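You operate a simulated robot arm through the tools that you are given. There is no shell and no other tool.

Carry out the task below with a simulated robot arm. There is one attempt and no reset: what you move stays moved.

TASK
Photograph print R-31 from 60 cm with the hanging camera.
Fine: free the crank box lever and leave it on Free; a sharp shot by the green button; the other prints stay on their marks.
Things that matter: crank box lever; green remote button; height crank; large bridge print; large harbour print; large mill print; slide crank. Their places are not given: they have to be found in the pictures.

Only the result counts: the job must be done as asked and must still hold three seconds after the hand-in. Knocking over, shifting, dropping, spilling or breaking anything else fails it.

THE ROBOT
A 7-joint arm with a two-finger parallel gripper, fixed in place. Base frame: the origin is at the foot of the arm, x ahead of it, y to its left, z up. Readings come in m, rad, newtons and seconds.
Its first joint turns from -2.304 to 2.304 rad. Payload 3.91 kg.
The TCP is the grasp point between the finger pads, 0.03 m short of the fingertips. In the tool frame z runs along the fingers and y along their closing line. The gripper opens to 0.11 m. The fingers are 0.02 m wide and 0.01 m thick; the gripper's body (0.048 by 0.112 m) begins 0.055 m behind the TCP.
Orientation is that of the tool frame in the base frame, as a unit quaternion [w, x, y, z]. With the fingers straight down and closing along the base's y, the tool's x points along the base's -x, its y along +y and its z along -z.

THE INTERFACE
- The arm moves only by the tool jog_arm. Its argument "rows" is text: rows parted by semicolons, each of 7 numbers parted by spaces: the shift along the tool's x, y, z in m, then the turn, a rotation vector about the tool's x, y, z in rad, then the opening in per cent of the stroke, from 0 (shut) to 100 (fully open). In form: tx ty tz rx ry rz fingers; .... A call has 1 to 20 rows; each row shifts and turns the commanded pose from where the row before left it, along the tool's axes as they then stand. Each row takes 0.2 s and may step no farther than 0.05 m and 0.15 rad from the row before; otherwise, or with a gripper value out of range, the whole call is refused. Where a pose cannot be reached the arm comes as near as it can. A force on the tool above 40 N (or 10 N above the force at the start of the call, whichever is more), or a blocked arm, ends the call early, and 0.2 s more pass. Each finger travels about 0.108 m/s and halts on what it meets, pressing with about 24 N; the grip force reading is that of the motor and also rises with nothing between the fingers. The clock runs only during rows and for 0.2 s after the last one: add rows that do not move to give the fingers time. The reply holds the time, the measured pose of the TCP, the force on the tool along the base axes, the opening and the grip force, in the units named above and with some noise, with the torque about the TCP (base axes, N m) and any sound that the robot's microphone picked up.
- Cameras (640 x 400 px; columns grow to the right, rows downward): "scene" is fixed at [0.0498, 0.5006, 1.3629]; the picture's right is [-0.21, -0.98, 0.00], its down [-0.55, 0.12, -0.83] and it looks along [0.81, -0.18, -0.56] (base axes); focal length 308 px, centre (320, 200). "wrist" rides on the gripper at [0.072, 0.017, -0.103] in the tool frame; the picture's right is [-0.23, 0.97, 0.00], its down [-0.76, -0.18, -0.62] and it looks along [-0.61, -0.14, 0.78] (tool axes); focal length 222 px, centre (320, 200).
- get_image(camera): a new picture of that camera. No time passes.
- point_at(camera, pixels): for up to 12 pixels [column, row] of the newest picture of that camera ("zoom" is the newest enlarged one), the place [x, y, z] in the base frame of the surface seen there, good to about 0.002 m. No time passes.
- close_up(camera, box): a new picture of the part [left, top, right, bottom] of that camera's present view, enlarged. No time passes.
- hand_in(): hands the job in; it is judged then, once.

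Unless the task says otherwise, let go and move clear before handing in.

The tools are called after "Emit:" as a command line: name --argument value ..., lists and objects as JSON in quotes. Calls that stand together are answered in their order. jog_arm: Moves the arm, as the interface text tells. Its arguments: {"type":"object","properties":{"rows":{"type":"string"}},"required":["rows"]} The other tools are called the same way: get_image (camera) takes a picture; point_at (camera, pixels) gives the place of the surface under pixels of a picture; close_up (camera, box) takes an enlarged picture of a part of a camera's view; hand_in () hands the job in.

At the start:

```text
clock: 0.0
ee_pos: [0.4731, 0.195, 1.0948]
tool_rot: [0.0, 0.0, 1.0, 0.0]
contact_force: [-0.2, 0.2, 0.0]
moment: [0.02, 0.02, -0.01]
grip_width: 0.11
gripper_force: 0.0
```

scene: 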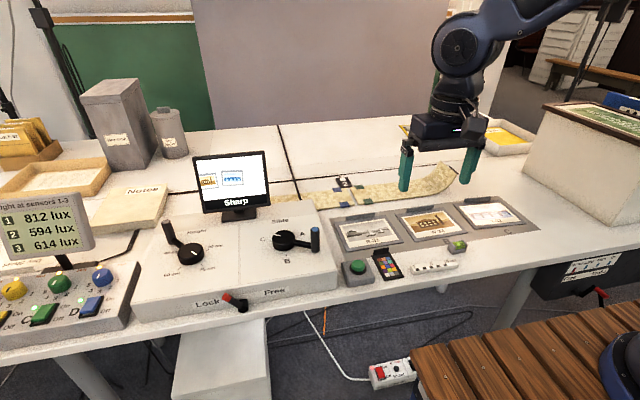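
wrist: 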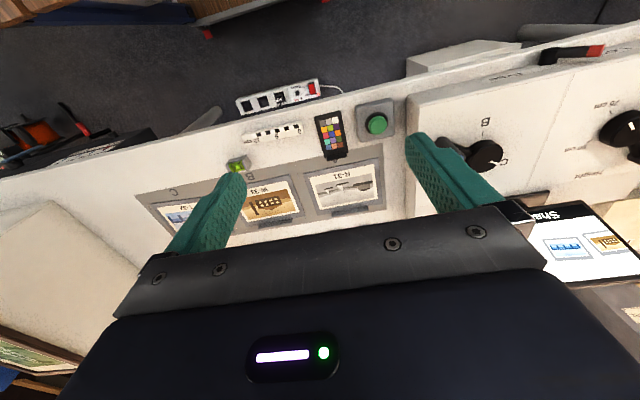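

The scene shows a crank box with a red lever at about (235,302), two cranks at about (185,250) and (297,240), a green button at (357,268), and three prints at (370,232), (430,222), (490,210). I'll take enlarged views to read the labels.

Emit:
close_up --camera "scene" --box '[130, 200, 340, 331]'

Emit:
close_up --camera "scene" --box '[330, 170, 550, 300]'

Emit:
close_up --camera "scene" --box '[180, 140, 290, 209]'

Emit:
close_up --camera "scene" --box '[520, 220, 640, 310]'

```text
3.05 times, centred on (235, 266) of scene
```

zoom: 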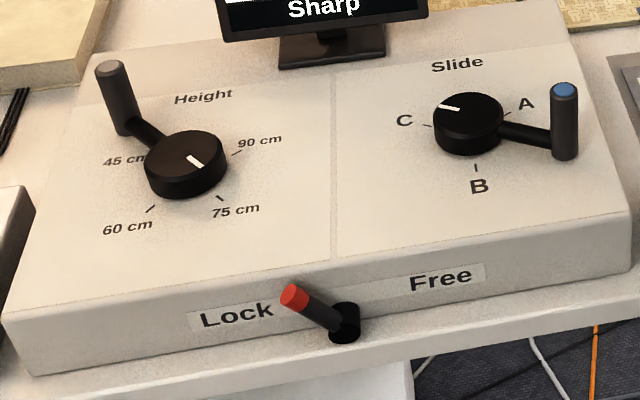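

```text
2.91 times, centred on (440, 235) of scene
```

zoom: 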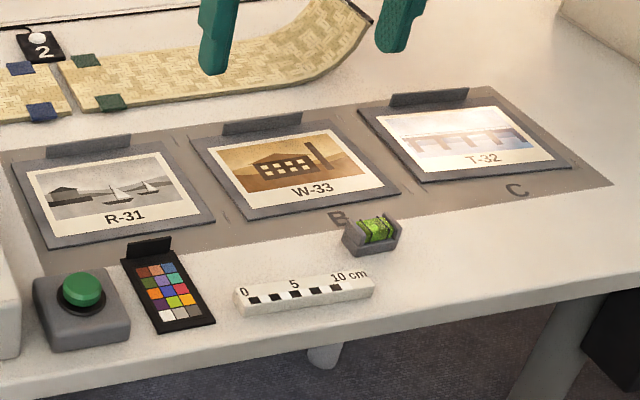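

```text
5.80 times, centred on (235, 174) of scene
```

zoom: 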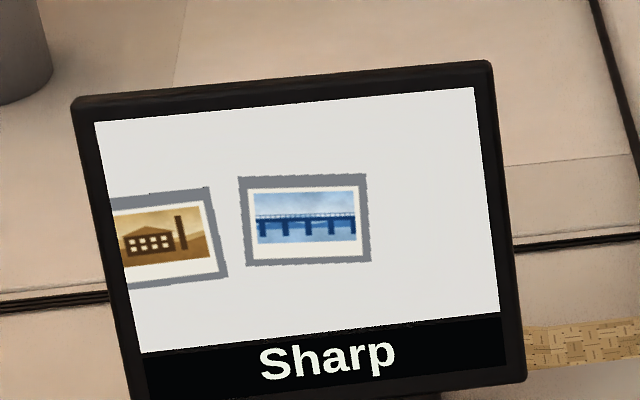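

```text
4.44 times, centred on (580, 265) of scene
```

zoom: 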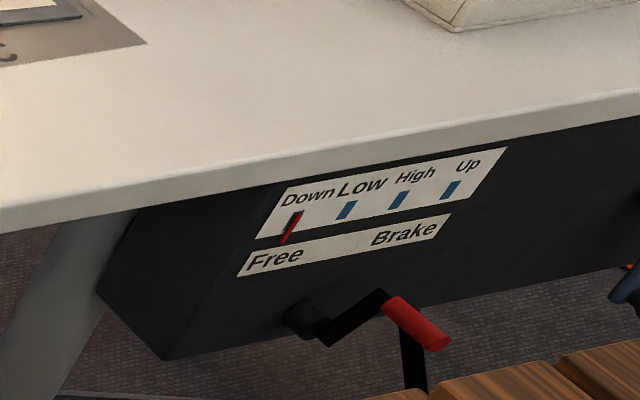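

The zooms show the lever on Lock, the height pointer near 75 cm, the slide pointer near C, and R-31 on mark A. I'll get the 3D places of the parts next.

Emit:
close_up --camera "scene" --box '[130, 200, 340, 331]'

Emit:
point_at --camera "zoom" --pixels '[[295, 298], [320, 314], [345, 322], [112, 68], [120, 110], [188, 160], [150, 135], [566, 90], [566, 130], [468, 110], [520, 132], [285, 345]]'

Emit:
point_at --camera "zoom" --pixels '[[202, 167], [190, 155], [441, 106], [459, 109], [220, 198], [150, 209], [237, 154], [144, 157], [476, 167], [428, 126], [508, 114], [60, 330]]'

Emit:
point_at --camera "scene" --pixels '[[357, 266], [357, 276], [345, 283], [385, 262], [370, 232], [430, 222], [490, 210], [435, 267], [458, 244], [330, 270], [130, 300], [235, 290]]'

```text
3.05 times, centred on (235, 266) of scene
```

zoom: 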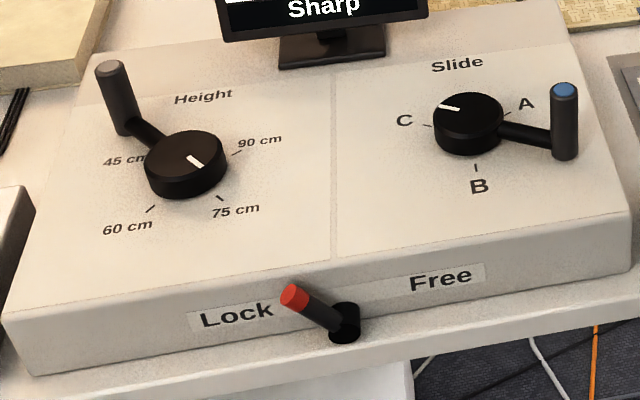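

```text
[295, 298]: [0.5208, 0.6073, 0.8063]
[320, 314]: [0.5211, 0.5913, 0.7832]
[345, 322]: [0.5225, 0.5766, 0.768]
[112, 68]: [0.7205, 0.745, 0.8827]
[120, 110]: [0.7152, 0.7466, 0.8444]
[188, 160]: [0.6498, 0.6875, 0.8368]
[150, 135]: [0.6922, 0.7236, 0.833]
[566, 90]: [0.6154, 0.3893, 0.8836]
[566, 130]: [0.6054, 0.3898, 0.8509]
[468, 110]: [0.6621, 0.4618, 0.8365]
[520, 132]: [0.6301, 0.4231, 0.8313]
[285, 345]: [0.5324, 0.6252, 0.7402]
```

```text
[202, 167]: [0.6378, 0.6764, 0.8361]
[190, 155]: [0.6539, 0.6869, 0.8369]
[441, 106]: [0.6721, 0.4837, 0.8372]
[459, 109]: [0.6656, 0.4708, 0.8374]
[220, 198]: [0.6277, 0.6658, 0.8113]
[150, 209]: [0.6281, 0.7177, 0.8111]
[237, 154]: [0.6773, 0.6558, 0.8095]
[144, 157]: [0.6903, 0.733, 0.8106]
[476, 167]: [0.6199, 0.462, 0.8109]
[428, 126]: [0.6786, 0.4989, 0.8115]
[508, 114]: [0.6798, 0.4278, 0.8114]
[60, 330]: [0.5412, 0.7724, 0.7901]
```

```text
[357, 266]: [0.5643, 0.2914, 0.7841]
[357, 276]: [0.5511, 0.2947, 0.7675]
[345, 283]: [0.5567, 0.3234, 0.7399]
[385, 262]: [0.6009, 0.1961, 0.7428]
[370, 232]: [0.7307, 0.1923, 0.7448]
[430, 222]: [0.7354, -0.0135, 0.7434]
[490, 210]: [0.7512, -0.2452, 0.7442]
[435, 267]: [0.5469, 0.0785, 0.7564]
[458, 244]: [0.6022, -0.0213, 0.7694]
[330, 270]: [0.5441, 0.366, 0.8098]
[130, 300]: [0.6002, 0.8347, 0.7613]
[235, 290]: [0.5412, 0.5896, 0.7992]
```

The handle tops sit at about (0.72,0.745,0.883) for height and (0.615,0.389,0.884) for slide, and the lever tip is at (0.521,0.607,0.806). Next I'll check the obstacles around them (monitor, panel at left) and R-31's mark.

Emit:
point_at --camera "scene" --pixels '[[194, 157], [265, 151], [270, 205], [203, 214], [238, 215], [222, 220], [256, 215], [60, 262], [95, 250], [5, 205], [133, 220], [100, 218]]'

Emit:
close_up --camera "scene" --box '[325, 200, 425, 290]'

Emit:
close_up --camera "wrist" --box '[210, 70, 450, 230]'

Emit:
close_up --camera "wrist" --box '[400, 0, 640, 150]'

```text
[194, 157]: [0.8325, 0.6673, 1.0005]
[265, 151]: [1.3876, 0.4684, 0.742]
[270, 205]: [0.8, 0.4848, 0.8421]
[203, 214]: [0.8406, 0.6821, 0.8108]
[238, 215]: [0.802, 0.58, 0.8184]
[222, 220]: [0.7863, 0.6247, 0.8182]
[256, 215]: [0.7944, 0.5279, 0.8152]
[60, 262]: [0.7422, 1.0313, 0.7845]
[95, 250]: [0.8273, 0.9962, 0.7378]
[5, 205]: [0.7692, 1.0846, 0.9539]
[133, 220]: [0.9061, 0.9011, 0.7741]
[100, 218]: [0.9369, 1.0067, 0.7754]
```

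```text
4.44 times, centred on (375, 245) of scene
```

zoom: 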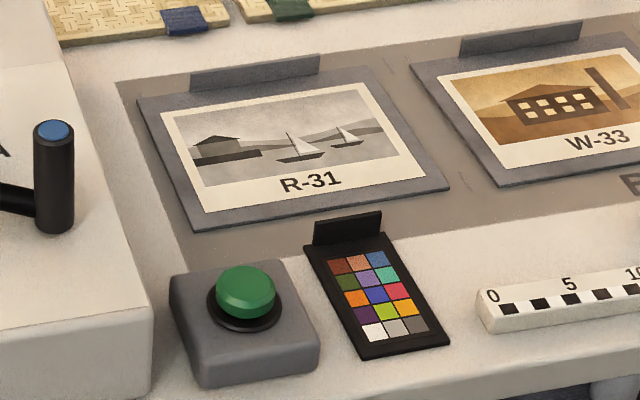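

```text
2.50 times, centred on (330, 150) of wrist
```

zoom: 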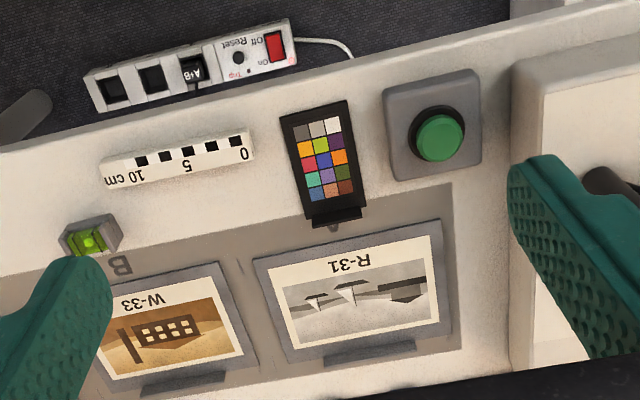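

```text
2.67 times, centred on (520, 75) of wrist
```

zoom: 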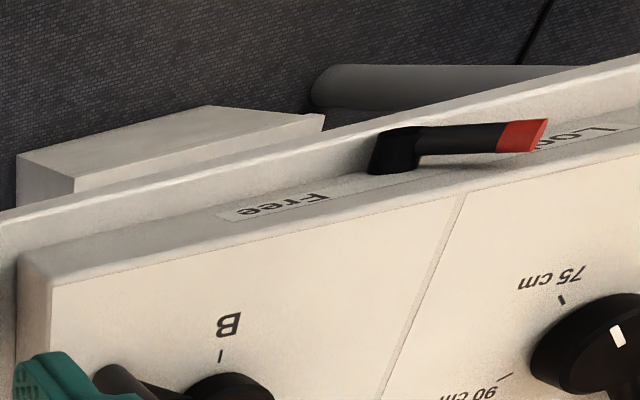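

The lever tip and hub stand clear of the box's front face, and there is room to the left of it. I'll close the fingers and travel high to a place left of the lever, then look from the wrist.

Emit:
jog_arm --rows "-0.003 0.046 0.007 0 0 0 0; -0.003 0.046 0.007 0 0 0 0; -0.003 0.046 0.007 0 0 0 0; -0.003 0.046 0.007 0 0 0 0; -0.003 0.046 0.007 0 0 0 0; -0.003 0.046 0.007 0 0 0 0; -0.003 0.046 0.007 0 0 0 0; -0.003 0.046 0.007 0 0 0 0; -0.003 0.046 0.007 0 0 0 0; -0.003 0.046 0.007 0 0 0 0; 0 0 0 0 0 0 0"

Emit:
get_image --camera "wrist"

Emit:
get_image --camera "scene"

```text
clock: 2.4
ee_pos: [0.5033, 0.6559, 1.0258]
tool_rot: [0.001, 0.0, 1.0, 0.0]
contact_force: [-0.7, -0.5, 0.6]
moment: [-0.01, 0.0, 0.0]
grip_width: 0.0
gripper_force: 23.6
```

```text
taken
```

wrist: 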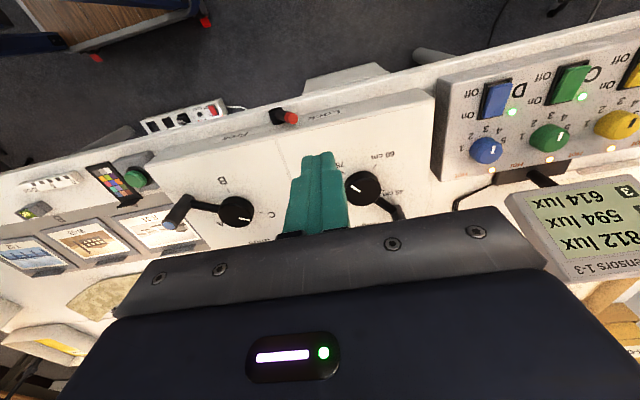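

```text
taken
```

scene: 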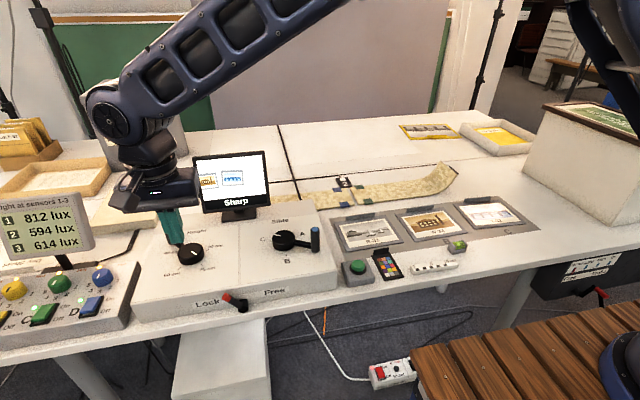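

The fingers are at (0.503,0.656,1.026), with the lever at wrist pixel (285,117). I'll measure the lever from both cameras.

Emit:
close_up --camera "wrist" --box '[240, 90, 340, 152]'

Emit:
point_at --camera "wrist" --pixels '[[272, 117], [276, 114], [282, 117], [288, 117], [295, 118], [298, 118], [291, 113], [291, 122], [275, 122], [300, 150]]'

Emit:
close_up --camera "scene" --box '[200, 280, 280, 330]'

Emit:
point_at --camera "zoom" --pixels '[[190, 90], [215, 105], [240, 125], [275, 150], [300, 160], [300, 180], [180, 110], [205, 80], [150, 160], [340, 110]]'

```text
6.40 times, centred on (290, 121) of wrist
```

zoom: 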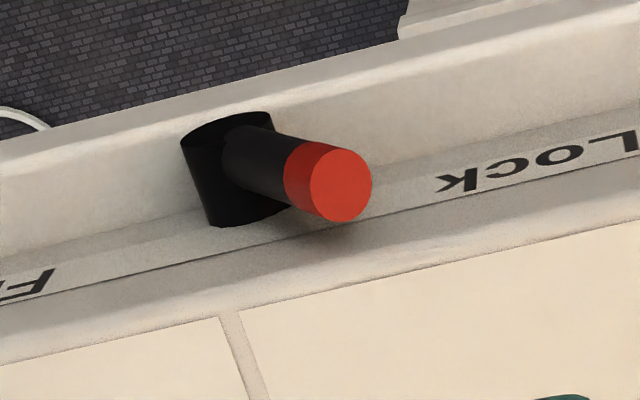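

```text
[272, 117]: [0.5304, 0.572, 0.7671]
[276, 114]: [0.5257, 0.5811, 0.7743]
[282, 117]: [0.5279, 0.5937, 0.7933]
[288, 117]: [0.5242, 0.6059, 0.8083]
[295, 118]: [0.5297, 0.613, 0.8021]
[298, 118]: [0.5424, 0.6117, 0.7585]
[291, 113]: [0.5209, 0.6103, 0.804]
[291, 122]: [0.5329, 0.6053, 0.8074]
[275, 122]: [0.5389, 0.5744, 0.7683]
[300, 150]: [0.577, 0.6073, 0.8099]
```

```text
8.00 times, centred on (240, 305) of scene
```

zoom: 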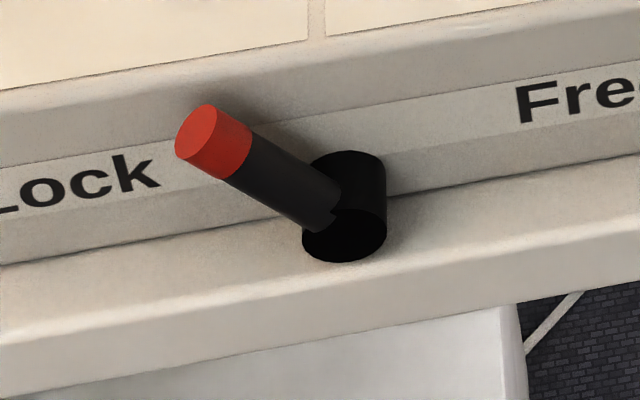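

```text
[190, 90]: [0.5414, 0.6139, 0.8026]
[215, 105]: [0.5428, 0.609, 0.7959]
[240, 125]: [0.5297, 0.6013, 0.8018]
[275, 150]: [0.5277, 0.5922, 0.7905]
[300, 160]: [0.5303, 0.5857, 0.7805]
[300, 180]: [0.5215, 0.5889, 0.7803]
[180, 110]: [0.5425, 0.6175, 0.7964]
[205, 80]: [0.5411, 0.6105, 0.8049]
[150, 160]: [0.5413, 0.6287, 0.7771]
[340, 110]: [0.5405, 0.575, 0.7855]
```

The lever hub is at about y 0.572, z 0.762, and the shaft at x 0.527 leans toward Lock with its tip at (0.527,0.609,0.804). I'll go down to its left with the closed fingers, tips at about z 0.786.

Emit:
jog_arm --rows "-0.019 0 0.0 0 0 0 0; 0 0 0.045 0 0 0 0; 0 0 0.045 0 0 0 0; 0 0 0.045 0 0 0 0; 0 0 0.045 0 0 0 0; 0 0 0.03 0 0 0 0; 0 0 0 0 0 0 0"

Emit:
close_up --camera "scene" --box '[140, 230, 300, 330]'

```text
clock: 4.0
ee_pos: [0.5214, 0.654, 0.8161]
tool_rot: [0.0, 0.0, 1.0, 0.0]
contact_force: [0.2, 0.5, 0.0]
moment: [0.01, -0.03, -0.02]
grip_width: 0.0001
gripper_force: 24.4
```

```text
4.00 times, centred on (220, 280) of scene
```

zoom: 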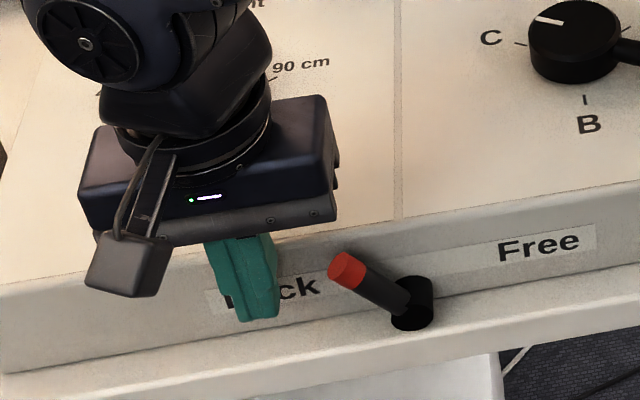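

The fingers are beside the lever with no contact (force about 0.5 N). Now I'll push it toward Free along −y.

Emit:
jog_arm --rows "0 -0.02 0 0 0 0 0; 0 -0.012 0 0 0 0 0; 0 -0.012 0 0 0 0 0; 0 -0.012 0 0 0 0 0; 0 -0.012 0 0 0 0 0; 0 -0.010 0 0 0 0 0; 0 -0.006 0 0 0 0 0; 0 0 0 0 0 0 0"

Emit:
close_up --camera "scene" --box '[140, 230, 300, 330]'

Emit:
get_image --camera "wrist"

```text
clock: 5.8
ee_pos: [0.5229, 0.5744, 0.816]
tool_rot: [0.001, 0.0, 1.0, 0.001]
contact_force: [2.3, 35.5, 4.5]
moment: [1.01, -0.13, 0.19]
grip_width: 0.0003
gripper_force: 24.3
```

```text
4.00 times, centred on (220, 280) of scene
```

zoom: 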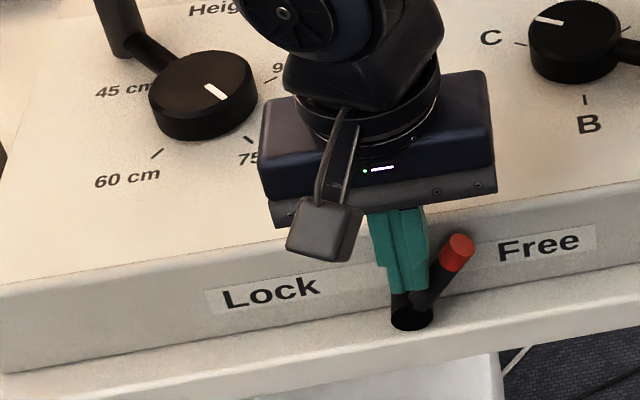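

```text
taken
```

wrist: 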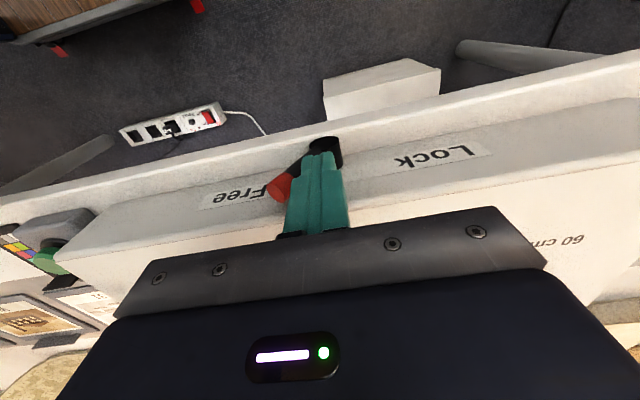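

The lever now leans toward Free with 35 N on the tool, so it may be at its stop. I'll measure its tip angle.

Emit:
close_up --camera "scene" --box '[210, 270, 290, 320]'

Emit:
point_at --camera "zoom" --pixels '[[355, 150], [345, 165], [340, 185], [330, 200], [315, 225], [300, 245], [285, 290], [365, 140]]'

Emit:
point_at --camera "wrist" --pixels '[[278, 187], [285, 180], [293, 168], [300, 162], [325, 142]]'

```text
8.00 times, centred on (250, 295) of scene
```

zoom: 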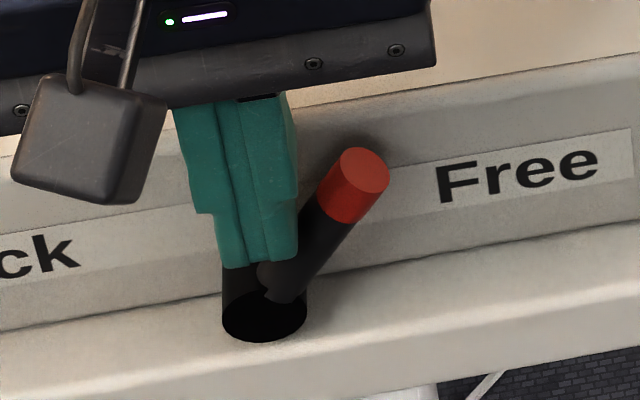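

```text
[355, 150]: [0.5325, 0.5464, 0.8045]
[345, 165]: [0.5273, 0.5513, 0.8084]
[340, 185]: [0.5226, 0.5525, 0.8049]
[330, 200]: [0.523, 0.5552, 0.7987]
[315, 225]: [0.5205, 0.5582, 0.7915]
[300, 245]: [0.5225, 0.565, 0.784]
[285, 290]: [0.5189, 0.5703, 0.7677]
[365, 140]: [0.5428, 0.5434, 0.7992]
```

```text
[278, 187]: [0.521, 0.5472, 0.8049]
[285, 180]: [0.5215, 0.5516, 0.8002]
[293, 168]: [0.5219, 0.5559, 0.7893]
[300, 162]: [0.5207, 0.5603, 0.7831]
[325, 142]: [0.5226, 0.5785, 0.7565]
```

The lever tip is at about (y 0.549, z 0.806), some 31° past vertical, while Lock was about 38° on the other side. I'll back off, raise the tips a bit and push again nearer the lever's end for leverage.

Emit:
jog_arm --rows "0 0.012 0 0 0 0 0; 0 0 -0.012 0 0 0 0; 0 0 0 0 0 0 0"

Emit:
close_up --camera "scene" --box '[210, 270, 290, 320]'

Emit:
point_at --camera "zoom" --pixels '[[355, 165], [345, 165], [340, 185], [330, 200], [315, 225], [300, 245], [285, 290]]'

Emit:
get_image --camera "scene"

```text
clock: 6.6
ee_pos: [0.5225, 0.582, 0.8278]
tool_rot: [0.0, 0.0, 1.0, -0.001]
contact_force: [-0.3, -0.3, 0.0]
moment: [-0.04, 0.05, 0.01]
grip_width: 0.0
gripper_force: 24.0
```

```text
8.00 times, centred on (250, 295) of scene
```

zoom: 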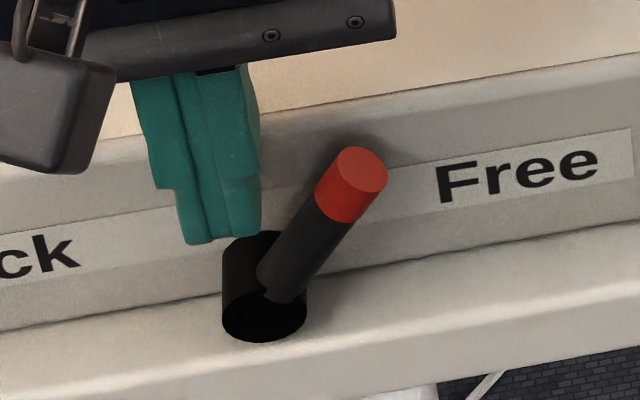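

```text
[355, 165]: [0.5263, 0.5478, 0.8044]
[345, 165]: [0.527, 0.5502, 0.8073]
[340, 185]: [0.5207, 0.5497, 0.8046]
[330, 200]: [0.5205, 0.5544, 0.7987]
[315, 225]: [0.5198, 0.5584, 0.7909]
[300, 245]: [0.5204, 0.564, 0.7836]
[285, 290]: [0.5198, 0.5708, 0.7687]
```

```text
taken
```

scene: 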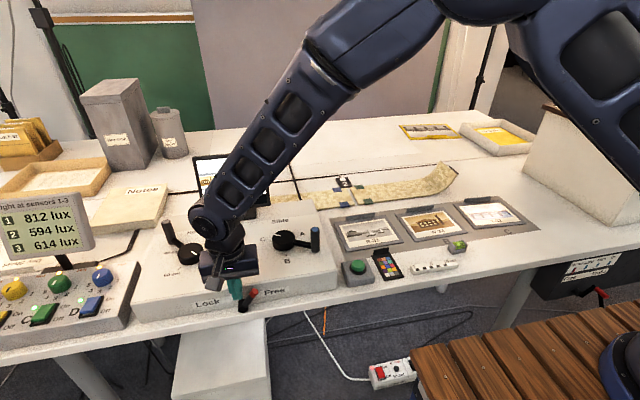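

The lever stayed at Free once I let off. I'll push near its end in small steps to confirm it's fully against the stop.

Emit:
jog_arm --rows "0 -0.010 0 0 0 0 0; 0 -0.004 0 0 0 0 0; 0 -0.003 0 0 0 0 0; 0 -0.003 0 0 0 0 0; 0 -0.003 0 0 0 0 0; 0 0 0 0 0 0 0"

Emit:
close_up --camera "scene" --box '[210, 270, 290, 320]'

```text
clock: 7.8
ee_pos: [0.5225, 0.5664, 0.8299]
tool_rot: [0.0, 0.0, 1.0, 0.005]
contact_force: [-0.1, 7.6, 3.7]
moment: [0.24, 0.02, 0.05]
grip_width: 0.0
gripper_force: 24.0
stopped in row 5: the force on the tool passed its limit at 44 N (the readings are from after the stop); the commanded pose is now the measured one
```

```text
8.00 times, centred on (250, 295) of scene
```

zoom: 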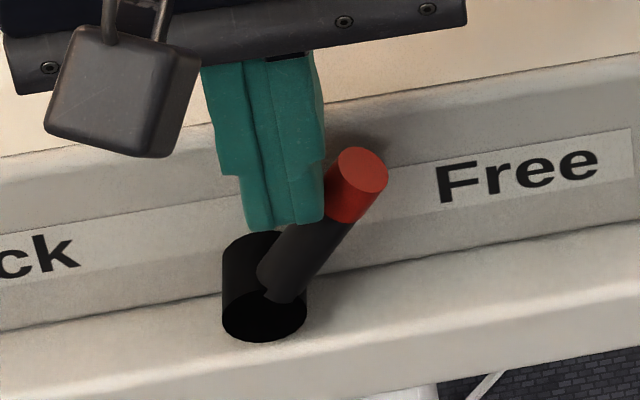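

The push passed 44 N and the lever didn't move, so it's firmly on Free. I'll back off, rise, and look at the cranks.

Emit:
jog_arm --rows "0 0.02 0 0 0 0 0; 0.01 0 -0.045 0 0 0 0; 0 0 -0.045 0 0 0 0; 0 0 -0.045 0 0 0 0; 0 0 -0.045 0 0 0 0; 0 -0.045 -0.01 0 0 0 100; 0 -0.045 0 0 0 0 100; 0 -0.04 0 0 0 0 100; 0 0 0 0 0 0 100"

Emit:
get_image --camera "wrist"

Emit:
get_image --camera "scene"

```text
clock: 9.8
ee_pos: [0.5127, 0.4542, 1.0173]
tool_rot: [0.001, -0.001, 1.0, 0.003]
contact_force: [0.1, 0.0, -0.1]
moment: [-0.02, -0.01, 0.0]
grip_width: 0.1099
gripper_force: 0.2
```

```text
taken
```

wrist: 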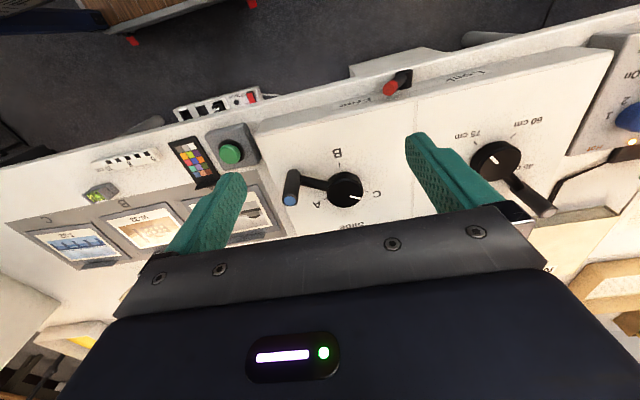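

```text
taken
```

scene: 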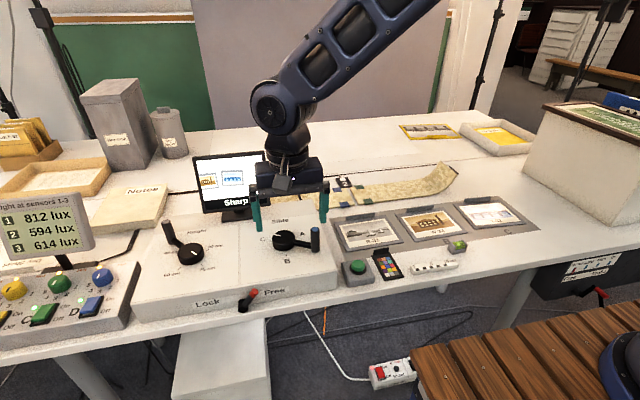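

The lever is on Free in the wrist view at (397,83). I'll measure both cranks from this view.

Emit:
close_up --camera "wrist" --box '[270, 130, 400, 230]'

Emit:
point_at --camera "wrist" --pixels '[[290, 201], [291, 190], [292, 176], [345, 187], [330, 183], [310, 183], [356, 194], [338, 189], [337, 154], [375, 201], [322, 197]]'

Emit:
close_up --camera "wrist" --box '[440, 110, 570, 220]'

Emit:
point_at --camera "wrist" --pixels '[[545, 209], [530, 197], [520, 185], [493, 160], [472, 163], [519, 163], [496, 142], [475, 140], [514, 137]]'

```text
4.00 times, centred on (335, 180) of wrist
```

zoom: 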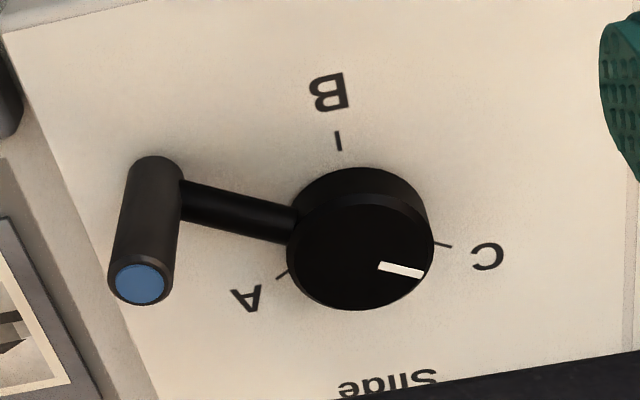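

```text
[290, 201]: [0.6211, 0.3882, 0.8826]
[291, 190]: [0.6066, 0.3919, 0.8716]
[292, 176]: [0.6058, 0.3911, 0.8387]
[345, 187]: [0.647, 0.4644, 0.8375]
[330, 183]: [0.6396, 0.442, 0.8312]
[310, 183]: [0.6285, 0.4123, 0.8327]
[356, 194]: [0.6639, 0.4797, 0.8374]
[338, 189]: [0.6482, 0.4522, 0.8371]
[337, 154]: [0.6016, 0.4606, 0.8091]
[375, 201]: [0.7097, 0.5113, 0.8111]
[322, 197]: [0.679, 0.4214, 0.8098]
```

```text
3.64 times, centred on (505, 165) of wrist
```

zoom: 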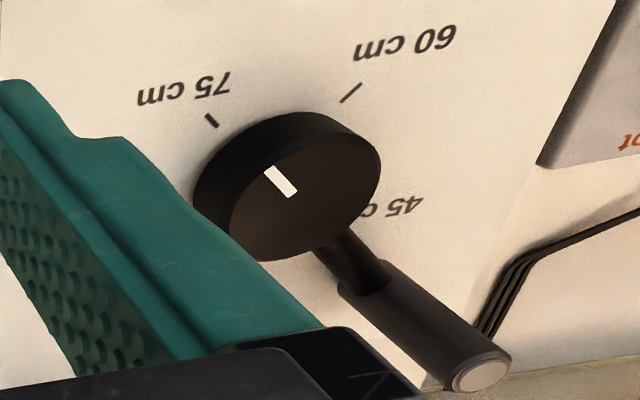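

```text
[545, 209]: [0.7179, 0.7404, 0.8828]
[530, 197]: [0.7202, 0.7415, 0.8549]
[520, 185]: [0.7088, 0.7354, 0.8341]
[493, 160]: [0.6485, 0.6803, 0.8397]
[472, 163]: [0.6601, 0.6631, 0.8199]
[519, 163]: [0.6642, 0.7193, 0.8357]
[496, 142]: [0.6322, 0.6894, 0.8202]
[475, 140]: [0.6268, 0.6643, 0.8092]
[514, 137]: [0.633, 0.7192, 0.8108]
```

From the fitted ticks the slide hub is at about (0.660,0.463), with the handle at (0.6195,0.3885), radius 0.085 and top z 0.883. I'll tilt the tool 0.25 rad (fingers outward) to keep the wrist clear of the monitor, and move above the slide handle.

Emit:
jog_arm --rows "0 0 0 0 -0.125 0 50; 0 0 0 0 -0.125 0 50; -0.029 -0.0219 0.0305 0 0 0 50; -0.029 -0.0219 0.0305 0 0 0 50; -0.029 -0.0219 0.0305 0 0 0 50; 0 0 0 0 0 0 50"

Emit:
get_image --camera "wrist"

Emit:
get_image --camera "scene"

```text
clock: 11.2
ee_pos: [0.6185, 0.3895, 0.9505]
tool_rot: [0.126, 0.0, 0.992, 0.004]
contact_force: [0.2, -0.1, 0.6]
moment: [0.0, 0.0, -0.03]
grip_width: 0.0549
gripper_force: 0.1
```

```text
taken
```

wrist: 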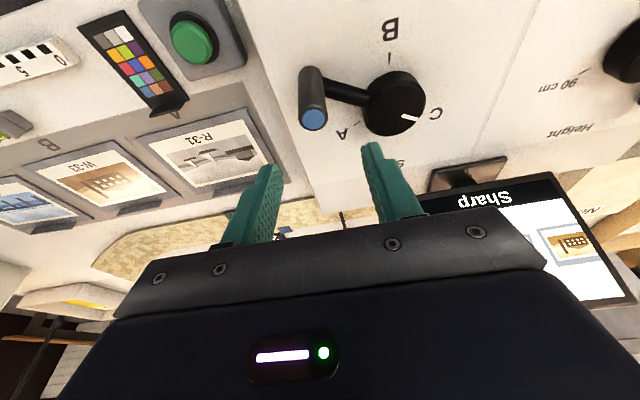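

```text
taken
```

scene: 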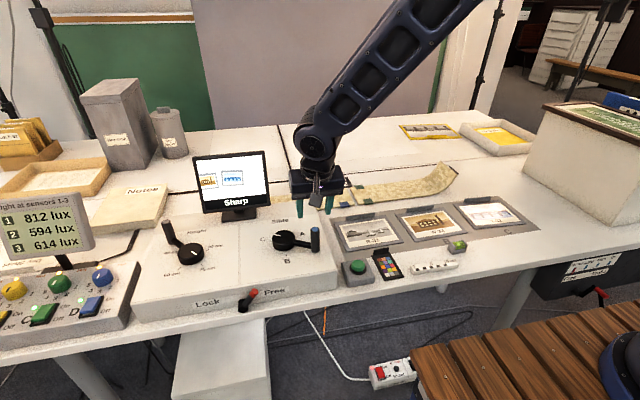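

The fingers are above the slide handle, whose top shows at wrist pixel (313,120). I'll re-measure it before going down.

Emit:
point_at --camera "wrist" --pixels '[[313, 120], [304, 120], [323, 120], [313, 111], [313, 129], [311, 80], [393, 108], [410, 116], [391, 62], [424, 114], [357, 124], [340, 92]]'

Emit:
close_up --camera "wrist" --box '[280, 40, 460, 160]'

```text
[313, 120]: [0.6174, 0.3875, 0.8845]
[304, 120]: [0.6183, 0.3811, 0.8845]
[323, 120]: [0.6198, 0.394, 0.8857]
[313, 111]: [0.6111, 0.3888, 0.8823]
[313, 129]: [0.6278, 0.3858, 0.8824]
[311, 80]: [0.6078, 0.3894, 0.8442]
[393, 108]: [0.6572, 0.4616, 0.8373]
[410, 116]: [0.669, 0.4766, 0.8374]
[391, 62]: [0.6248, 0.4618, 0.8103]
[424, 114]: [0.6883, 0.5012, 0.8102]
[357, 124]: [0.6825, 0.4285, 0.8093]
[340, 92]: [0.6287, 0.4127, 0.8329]
```

```text
3.33 times, centred on (370, 100) of wrist
```

zoom: 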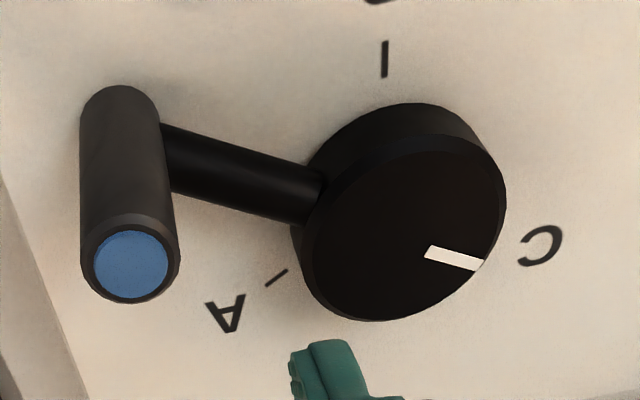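

The handle centre is (0.6185,0.3875) with its top at z 0.884, and the hub is (0.660,0.4625). I'll go down around it and close.

Emit:
jog_arm --rows "0.0102 -0.001 0.035 0 0 0 50; 0.0102 -0.001 0.035 0 0 0 50; 0 0 0 0 0 0 50; 0 0 0 0 0 0 0; 0 0 0 0 0 0 0; 0 0 0 0 0 0 0"

Emit:
get_image --camera "wrist"

Emit:
close_up --camera "scene" --box '[180, 140, 360, 260]'

```text
clock: 12.6
ee_pos: [0.6159, 0.3885, 0.8782]
tool_rot: [0.126, -0.002, 0.992, 0.004]
contact_force: [5.5, 18.4, -3.5]
moment: [-0.92, -0.67, 0.08]
grip_width: 0.0227
gripper_force: 45.3
```

```text
taken
```

wrist: 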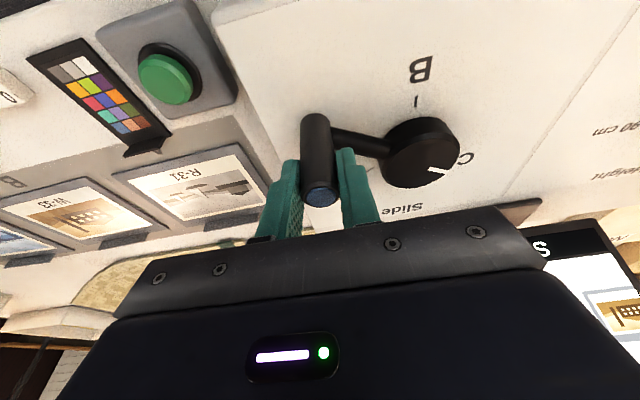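

```text
3.33 times, centred on (270, 200) of scene
```

zoom: 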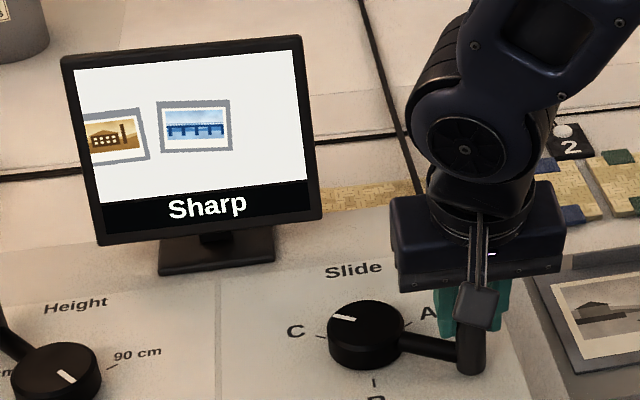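

The grip holds the handle at width 0.0227. I'll start turning it counter-clockwise (from C via B toward A), first about 30° as a test.

Emit:
jog_arm --rows "-0.01323 -0.00608 0.00338 0 0 0 0; -0.01405 -0.00362 0.00359 0 0 0 0; -0.01444 -0.00104 0.00369 0 0 0 0; 0 0 0 0 0 0 0"

Emit:
close_up --camera "scene" --box '[180, 140, 360, 260]'

Emit:
get_image --camera "wrist"

```text
clock: 13.6
ee_pos: [0.6595, 0.3766, 0.8773]
tool_rot: [0.126, -0.001, 0.992, 0.004]
contact_force: [0.8, 18.1, -5.6]
moment: [-0.84, -0.61, 0.06]
grip_width: 0.0226
gripper_force: 45.1
```

```text
3.33 times, centred on (270, 200) of scene
```

zoom: 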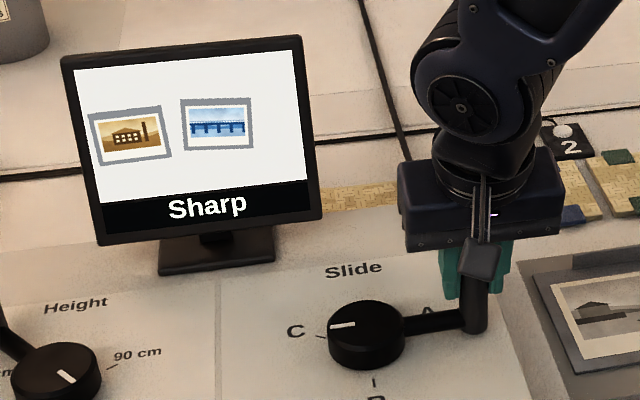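

```text
taken
```

wrist: 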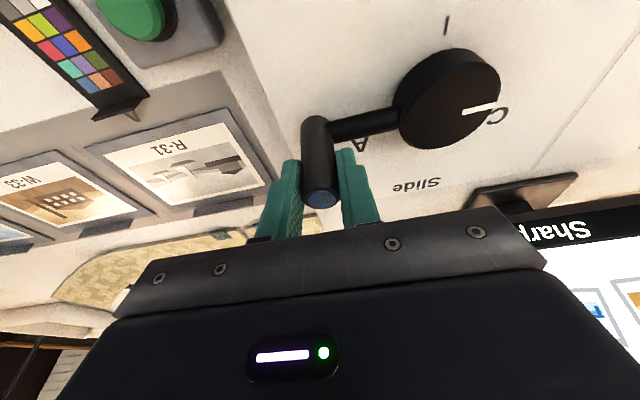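

The crank turns and the screen moves toward the mill, so the direction is right. The force of +18 N in y says my radius is slightly large, so I'll use 0.084 and continue about 50°.

Emit:
jog_arm --rows "-0.01408 0.00324 0.00359 0 0 0 0; -0.01363 0.00403 0.00348 0 0 0 0; -0.01275 0.00642 0.00326 0 0 0 0; -0.01148 0.00861 0.00293 0 0 0 0; -0.00985 0.01053 0.00252 0 0 0 0; 0 0 0 0 0 0 0"

Emit:
close_up --camera "scene" --box '[180, 140, 360, 260]'

Emit:
get_image --camera "wrist"

```text
clock: 15.1
ee_pos: [0.7243, 0.4073, 0.8782]
tool_rot: [0.126, 0.0, 0.992, 0.002]
contact_force: [4.5, -2.6, -2.3]
moment: [-0.62, -0.12, 0.1]
grip_width: 0.0227
gripper_force: 44.8
stopped in row 6: the force on the tool passed its limit at 41 N (the readings are from after the stop); the commanded pose is now the measured one
```

```text
3.33 times, centred on (270, 200) of scene
```

zoom: 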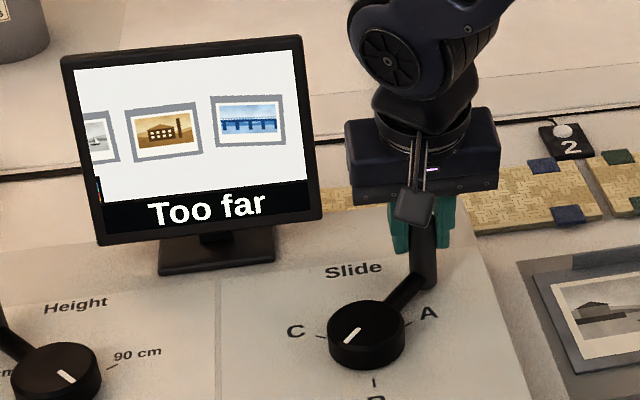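

```text
taken
```

wrist: 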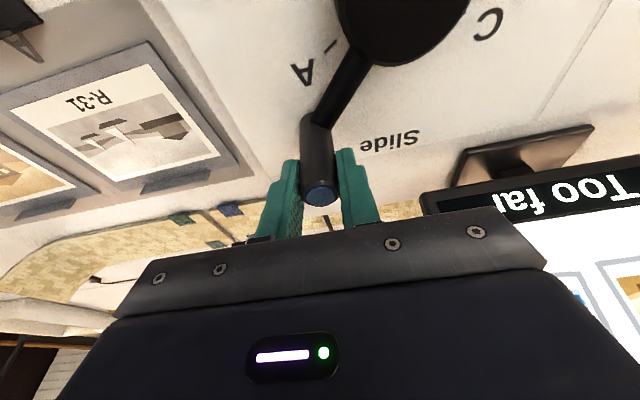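

The crank is about 80° along and the call ended at 41 N, now relaxed, so my circle is a little off. I'll measure handle and hub afresh.

Emit:
point_at --camera "wrist" --pixels '[[320, 196], [312, 196], [328, 196], [320, 190], [315, 130], [360, 70], [408, 20], [410, 5], [455, 20], [350, 30]]'

Emit:
close_up --camera "scene" --box '[250, 190, 340, 250]'

Emit:
point_at --camera "zoom" --pixels '[[290, 340], [250, 315], [200, 310], [250, 280], [300, 310], [250, 345], [340, 250], [365, 215], [370, 180], [380, 120]]'

```text
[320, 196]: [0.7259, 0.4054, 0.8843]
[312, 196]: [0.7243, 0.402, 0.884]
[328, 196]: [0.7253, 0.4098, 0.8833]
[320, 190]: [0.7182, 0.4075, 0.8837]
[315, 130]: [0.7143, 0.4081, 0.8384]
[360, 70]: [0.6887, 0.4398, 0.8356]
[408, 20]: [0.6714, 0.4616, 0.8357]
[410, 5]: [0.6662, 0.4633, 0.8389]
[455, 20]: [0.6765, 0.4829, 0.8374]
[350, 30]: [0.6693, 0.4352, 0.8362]
```

```text
6.67 times, centred on (295, 220) of scene
```

zoom: 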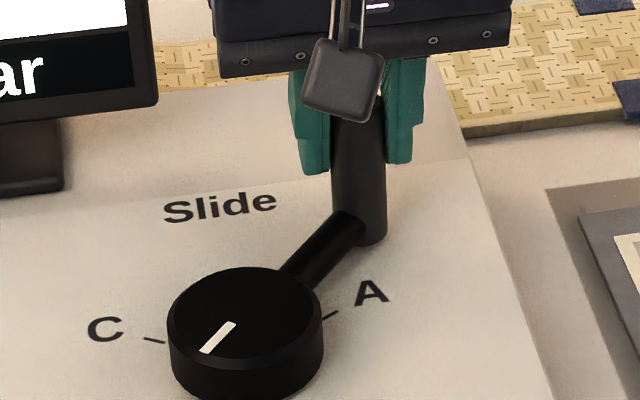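

```text
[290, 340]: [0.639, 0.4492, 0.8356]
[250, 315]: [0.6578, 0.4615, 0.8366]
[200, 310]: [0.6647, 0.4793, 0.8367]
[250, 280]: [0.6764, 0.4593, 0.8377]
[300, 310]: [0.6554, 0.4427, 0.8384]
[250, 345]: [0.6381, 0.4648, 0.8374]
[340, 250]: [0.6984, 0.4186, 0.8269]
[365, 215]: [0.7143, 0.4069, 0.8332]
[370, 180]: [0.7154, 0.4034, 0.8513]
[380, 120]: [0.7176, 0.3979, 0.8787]
```

Refit gives hub (0.660,0.463), radius about 0.0857 and handle angle now about −41°. The gripper keeps some 4 cm from the monitor on this arc. I'll continue about 40° on the corrected circle.

Emit:
jog_arm --rows "-0.00856 0.01206 0.00218 0 0 0 0; -0.00639 0.0134 0.00163 0 0 0 0; -0.00404 0.01435 0.00103 0 0 0 0; -0.00156 0.01485 0.0004 0 0 0 0; 0 0 0 0 0 0 0"

Emit:
get_image --camera "scene"

Emit:
close_up --camera "scene" --box '[180, 140, 360, 260]'

```text
clock: 16.2
ee_pos: [0.7461, 0.4637, 0.8782]
tool_rot: [0.127, 0.0, 0.992, 0.003]
contact_force: [2.2, 6.0, -4.5]
moment: [-0.9, 0.14, -0.37]
grip_width: 0.0232
gripper_force: 44.8
```

```text
taken
```

scene: 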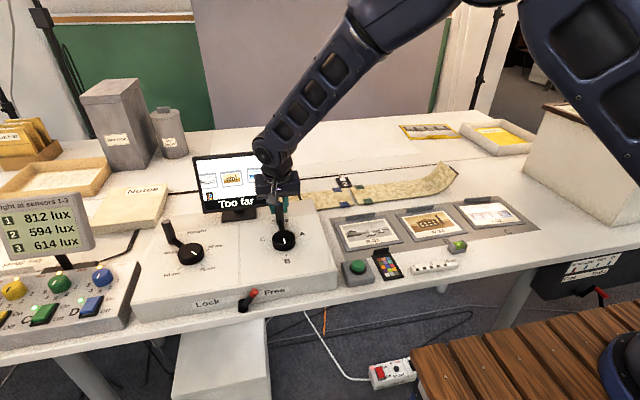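

```text
3.33 times, centred on (270, 200) of scene
```

zoom: 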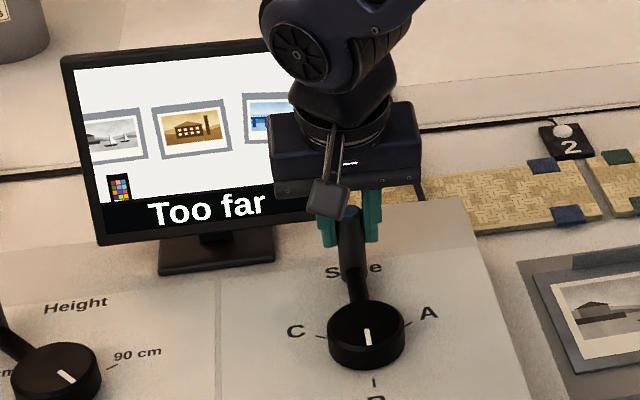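

The pointer is at B with the mill centred on the screen, and forces are low. I'll continue the arc toward A.

Emit:
jog_arm --rows "0.00096 0.0149 -0.00024 0 0 0 0; 0.00346 0.01451 -0.00088 0 0 0 0; 0.00583 0.01367 -0.00149 0 0 0 0; 0.00805 0.01241 -0.00206 0 0 0 0; 0.01002 0.01078 -0.00256 0 0 0 0; 0 0 0 0 0 0 0"

Emit:
close_up --camera "scene" --box '[180, 140, 360, 260]'

Emit:
get_image --camera "wrist"

```text
clock: 17.6
ee_pos: [0.7163, 0.529, 0.8789]
tool_rot: [0.126, 0.001, 0.992, 0.003]
contact_force: [-5.1, -3.5, -1.6]
moment: [-1.11, -0.73, 0.1]
grip_width: 0.0229
gripper_force: 44.5
```

```text
3.33 times, centred on (270, 200) of scene
```

zoom: 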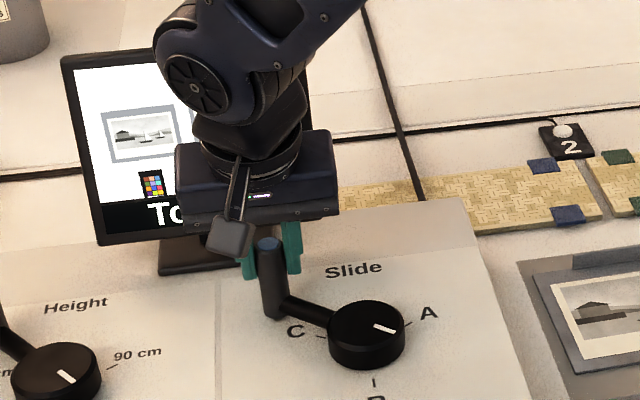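

```text
taken
```

wrist: 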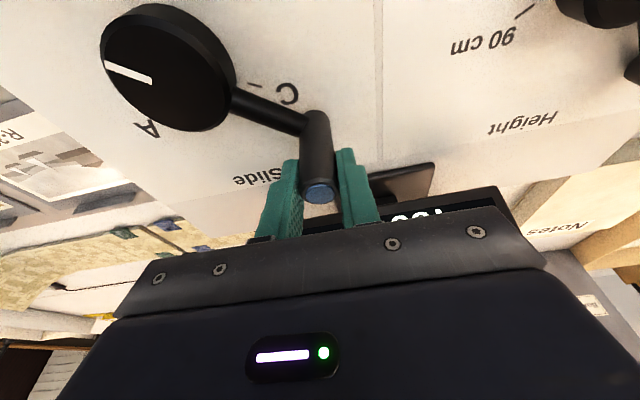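

The screen is approaching the harbour, with the handle at about 49°. I'll continue to about 99°.

Emit:
jog_arm --rows "0.01168 0.00883 -0.00298 0 0 0 0; 0.01298 0.00659 -0.00332 0 0 0 0; 0.0139 0.00417 -0.00355 0 0 0 0; 0.01439 0.00161 -0.00367 0 0 0 0; 0.01444 -0.00099 -0.00369 0 0 0 0; 0 0 0 0 0 0 0"

Emit:
close_up --camera "scene" --box '[180, 140, 360, 260]'

Emit:
get_image --camera "wrist"

```text
clock: 19.1
ee_pos: [0.6478, 0.5484, 0.879]
tool_rot: [0.125, 0.002, 0.992, 0.003]
contact_force: [-0.2, -15.8, -1.1]
moment: [-1.16, 0.25, -0.11]
grip_width: 0.023
gripper_force: 44.9
```

```text
3.33 times, centred on (270, 200) of scene
```

zoom: 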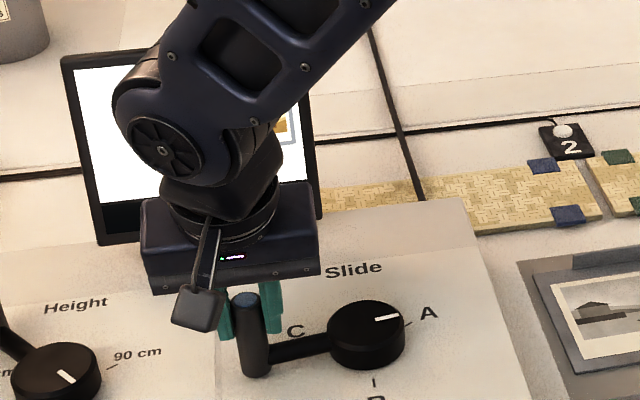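

```text
taken
```

wrist: 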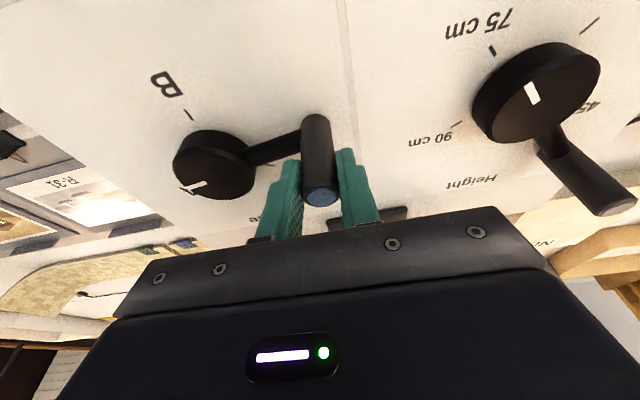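

The handle is at about 99° and the y force (−16 N) shows I'm about 1 mm too far out. I'll do the last 20° with a small inward correction.

Emit:
jog_arm --rows "0.00703 -0.00258 -0.0018 0 0 0 0; 0.00703 -0.00258 -0.0018 0 0 0 0; 0.00662 -0.00301 -0.0017 0 0 0 0; 0.00662 -0.00301 -0.0017 0 0 0 0; 0 0 0 0 0 0 0"

Emit:
close_up --camera "scene" --box '[180, 140, 360, 260]'

Emit:
close_up --camera "scene" --box '[240, 190, 330, 250]'

Emit:
get_image --camera "wrist"

```text
clock: 20.2
ee_pos: [0.6179, 0.5403, 0.8783]
tool_rot: [0.126, -0.001, 0.992, 0.004]
contact_force: [-15.3, 31.1, -2.0]
moment: [-0.72, 0.16, 0.23]
grip_width: 0.0229
gripper_force: 45.1
```

```text
3.33 times, centred on (270, 200) of scene
```

zoom: 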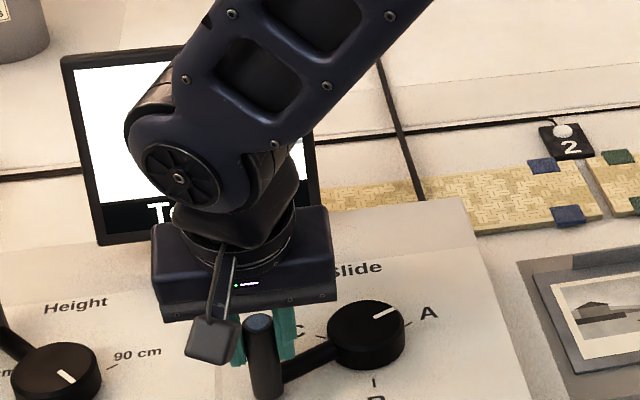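

```text
6.67 times, centred on (285, 220) of scene
```

zoom: 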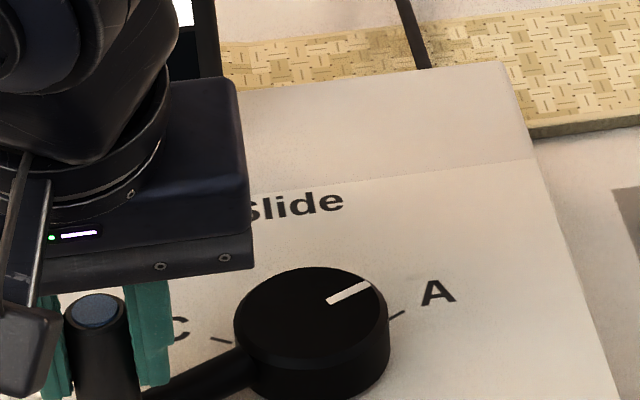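

```text
taken
```

wrist: 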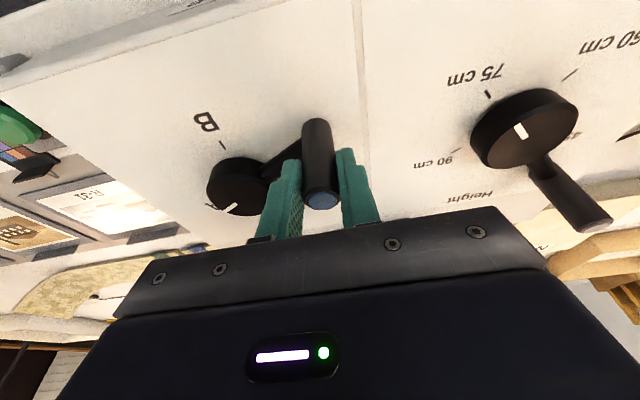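

The pointer looks to be at A. The remaining force is radial (my path was slightly inside), so I'll measure the pointer before letting go.

Emit:
close_up --camera "scene" --box '[240, 190, 330, 250]'

Emit:
point_at --camera "zoom" --pixels '[[370, 285], [330, 301], [350, 293], [311, 317], [393, 317], [403, 313], [235, 320], [388, 320], [311, 270], [311, 366], [228, 342], [214, 337]]'

Emit:
point_at --camera "wrist" --pixels '[[233, 205], [228, 211], [238, 185], [222, 146], [320, 200]]'

```text
6.67 times, centred on (285, 220) of scene
```

zoom: 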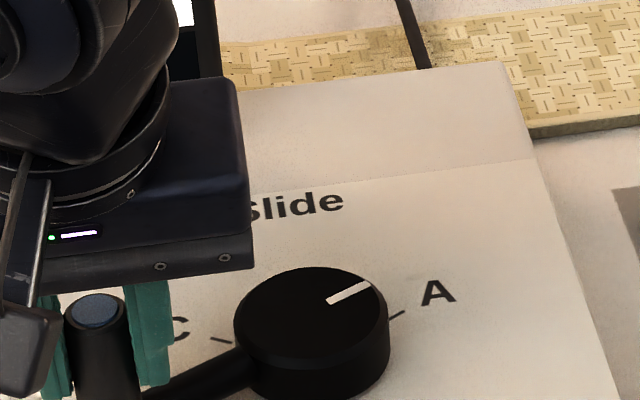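

```text
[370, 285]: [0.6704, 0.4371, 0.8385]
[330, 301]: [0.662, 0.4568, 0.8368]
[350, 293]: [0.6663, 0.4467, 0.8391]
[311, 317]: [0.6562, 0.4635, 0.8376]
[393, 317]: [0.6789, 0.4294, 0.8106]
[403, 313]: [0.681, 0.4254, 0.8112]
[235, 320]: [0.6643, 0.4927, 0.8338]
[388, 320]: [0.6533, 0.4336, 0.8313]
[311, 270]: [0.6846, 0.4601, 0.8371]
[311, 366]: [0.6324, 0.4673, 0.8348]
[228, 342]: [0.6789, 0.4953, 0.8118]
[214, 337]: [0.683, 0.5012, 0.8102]
```

```text
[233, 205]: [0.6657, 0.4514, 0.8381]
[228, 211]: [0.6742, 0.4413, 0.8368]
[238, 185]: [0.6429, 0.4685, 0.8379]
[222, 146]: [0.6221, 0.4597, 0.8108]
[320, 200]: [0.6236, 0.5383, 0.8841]
```

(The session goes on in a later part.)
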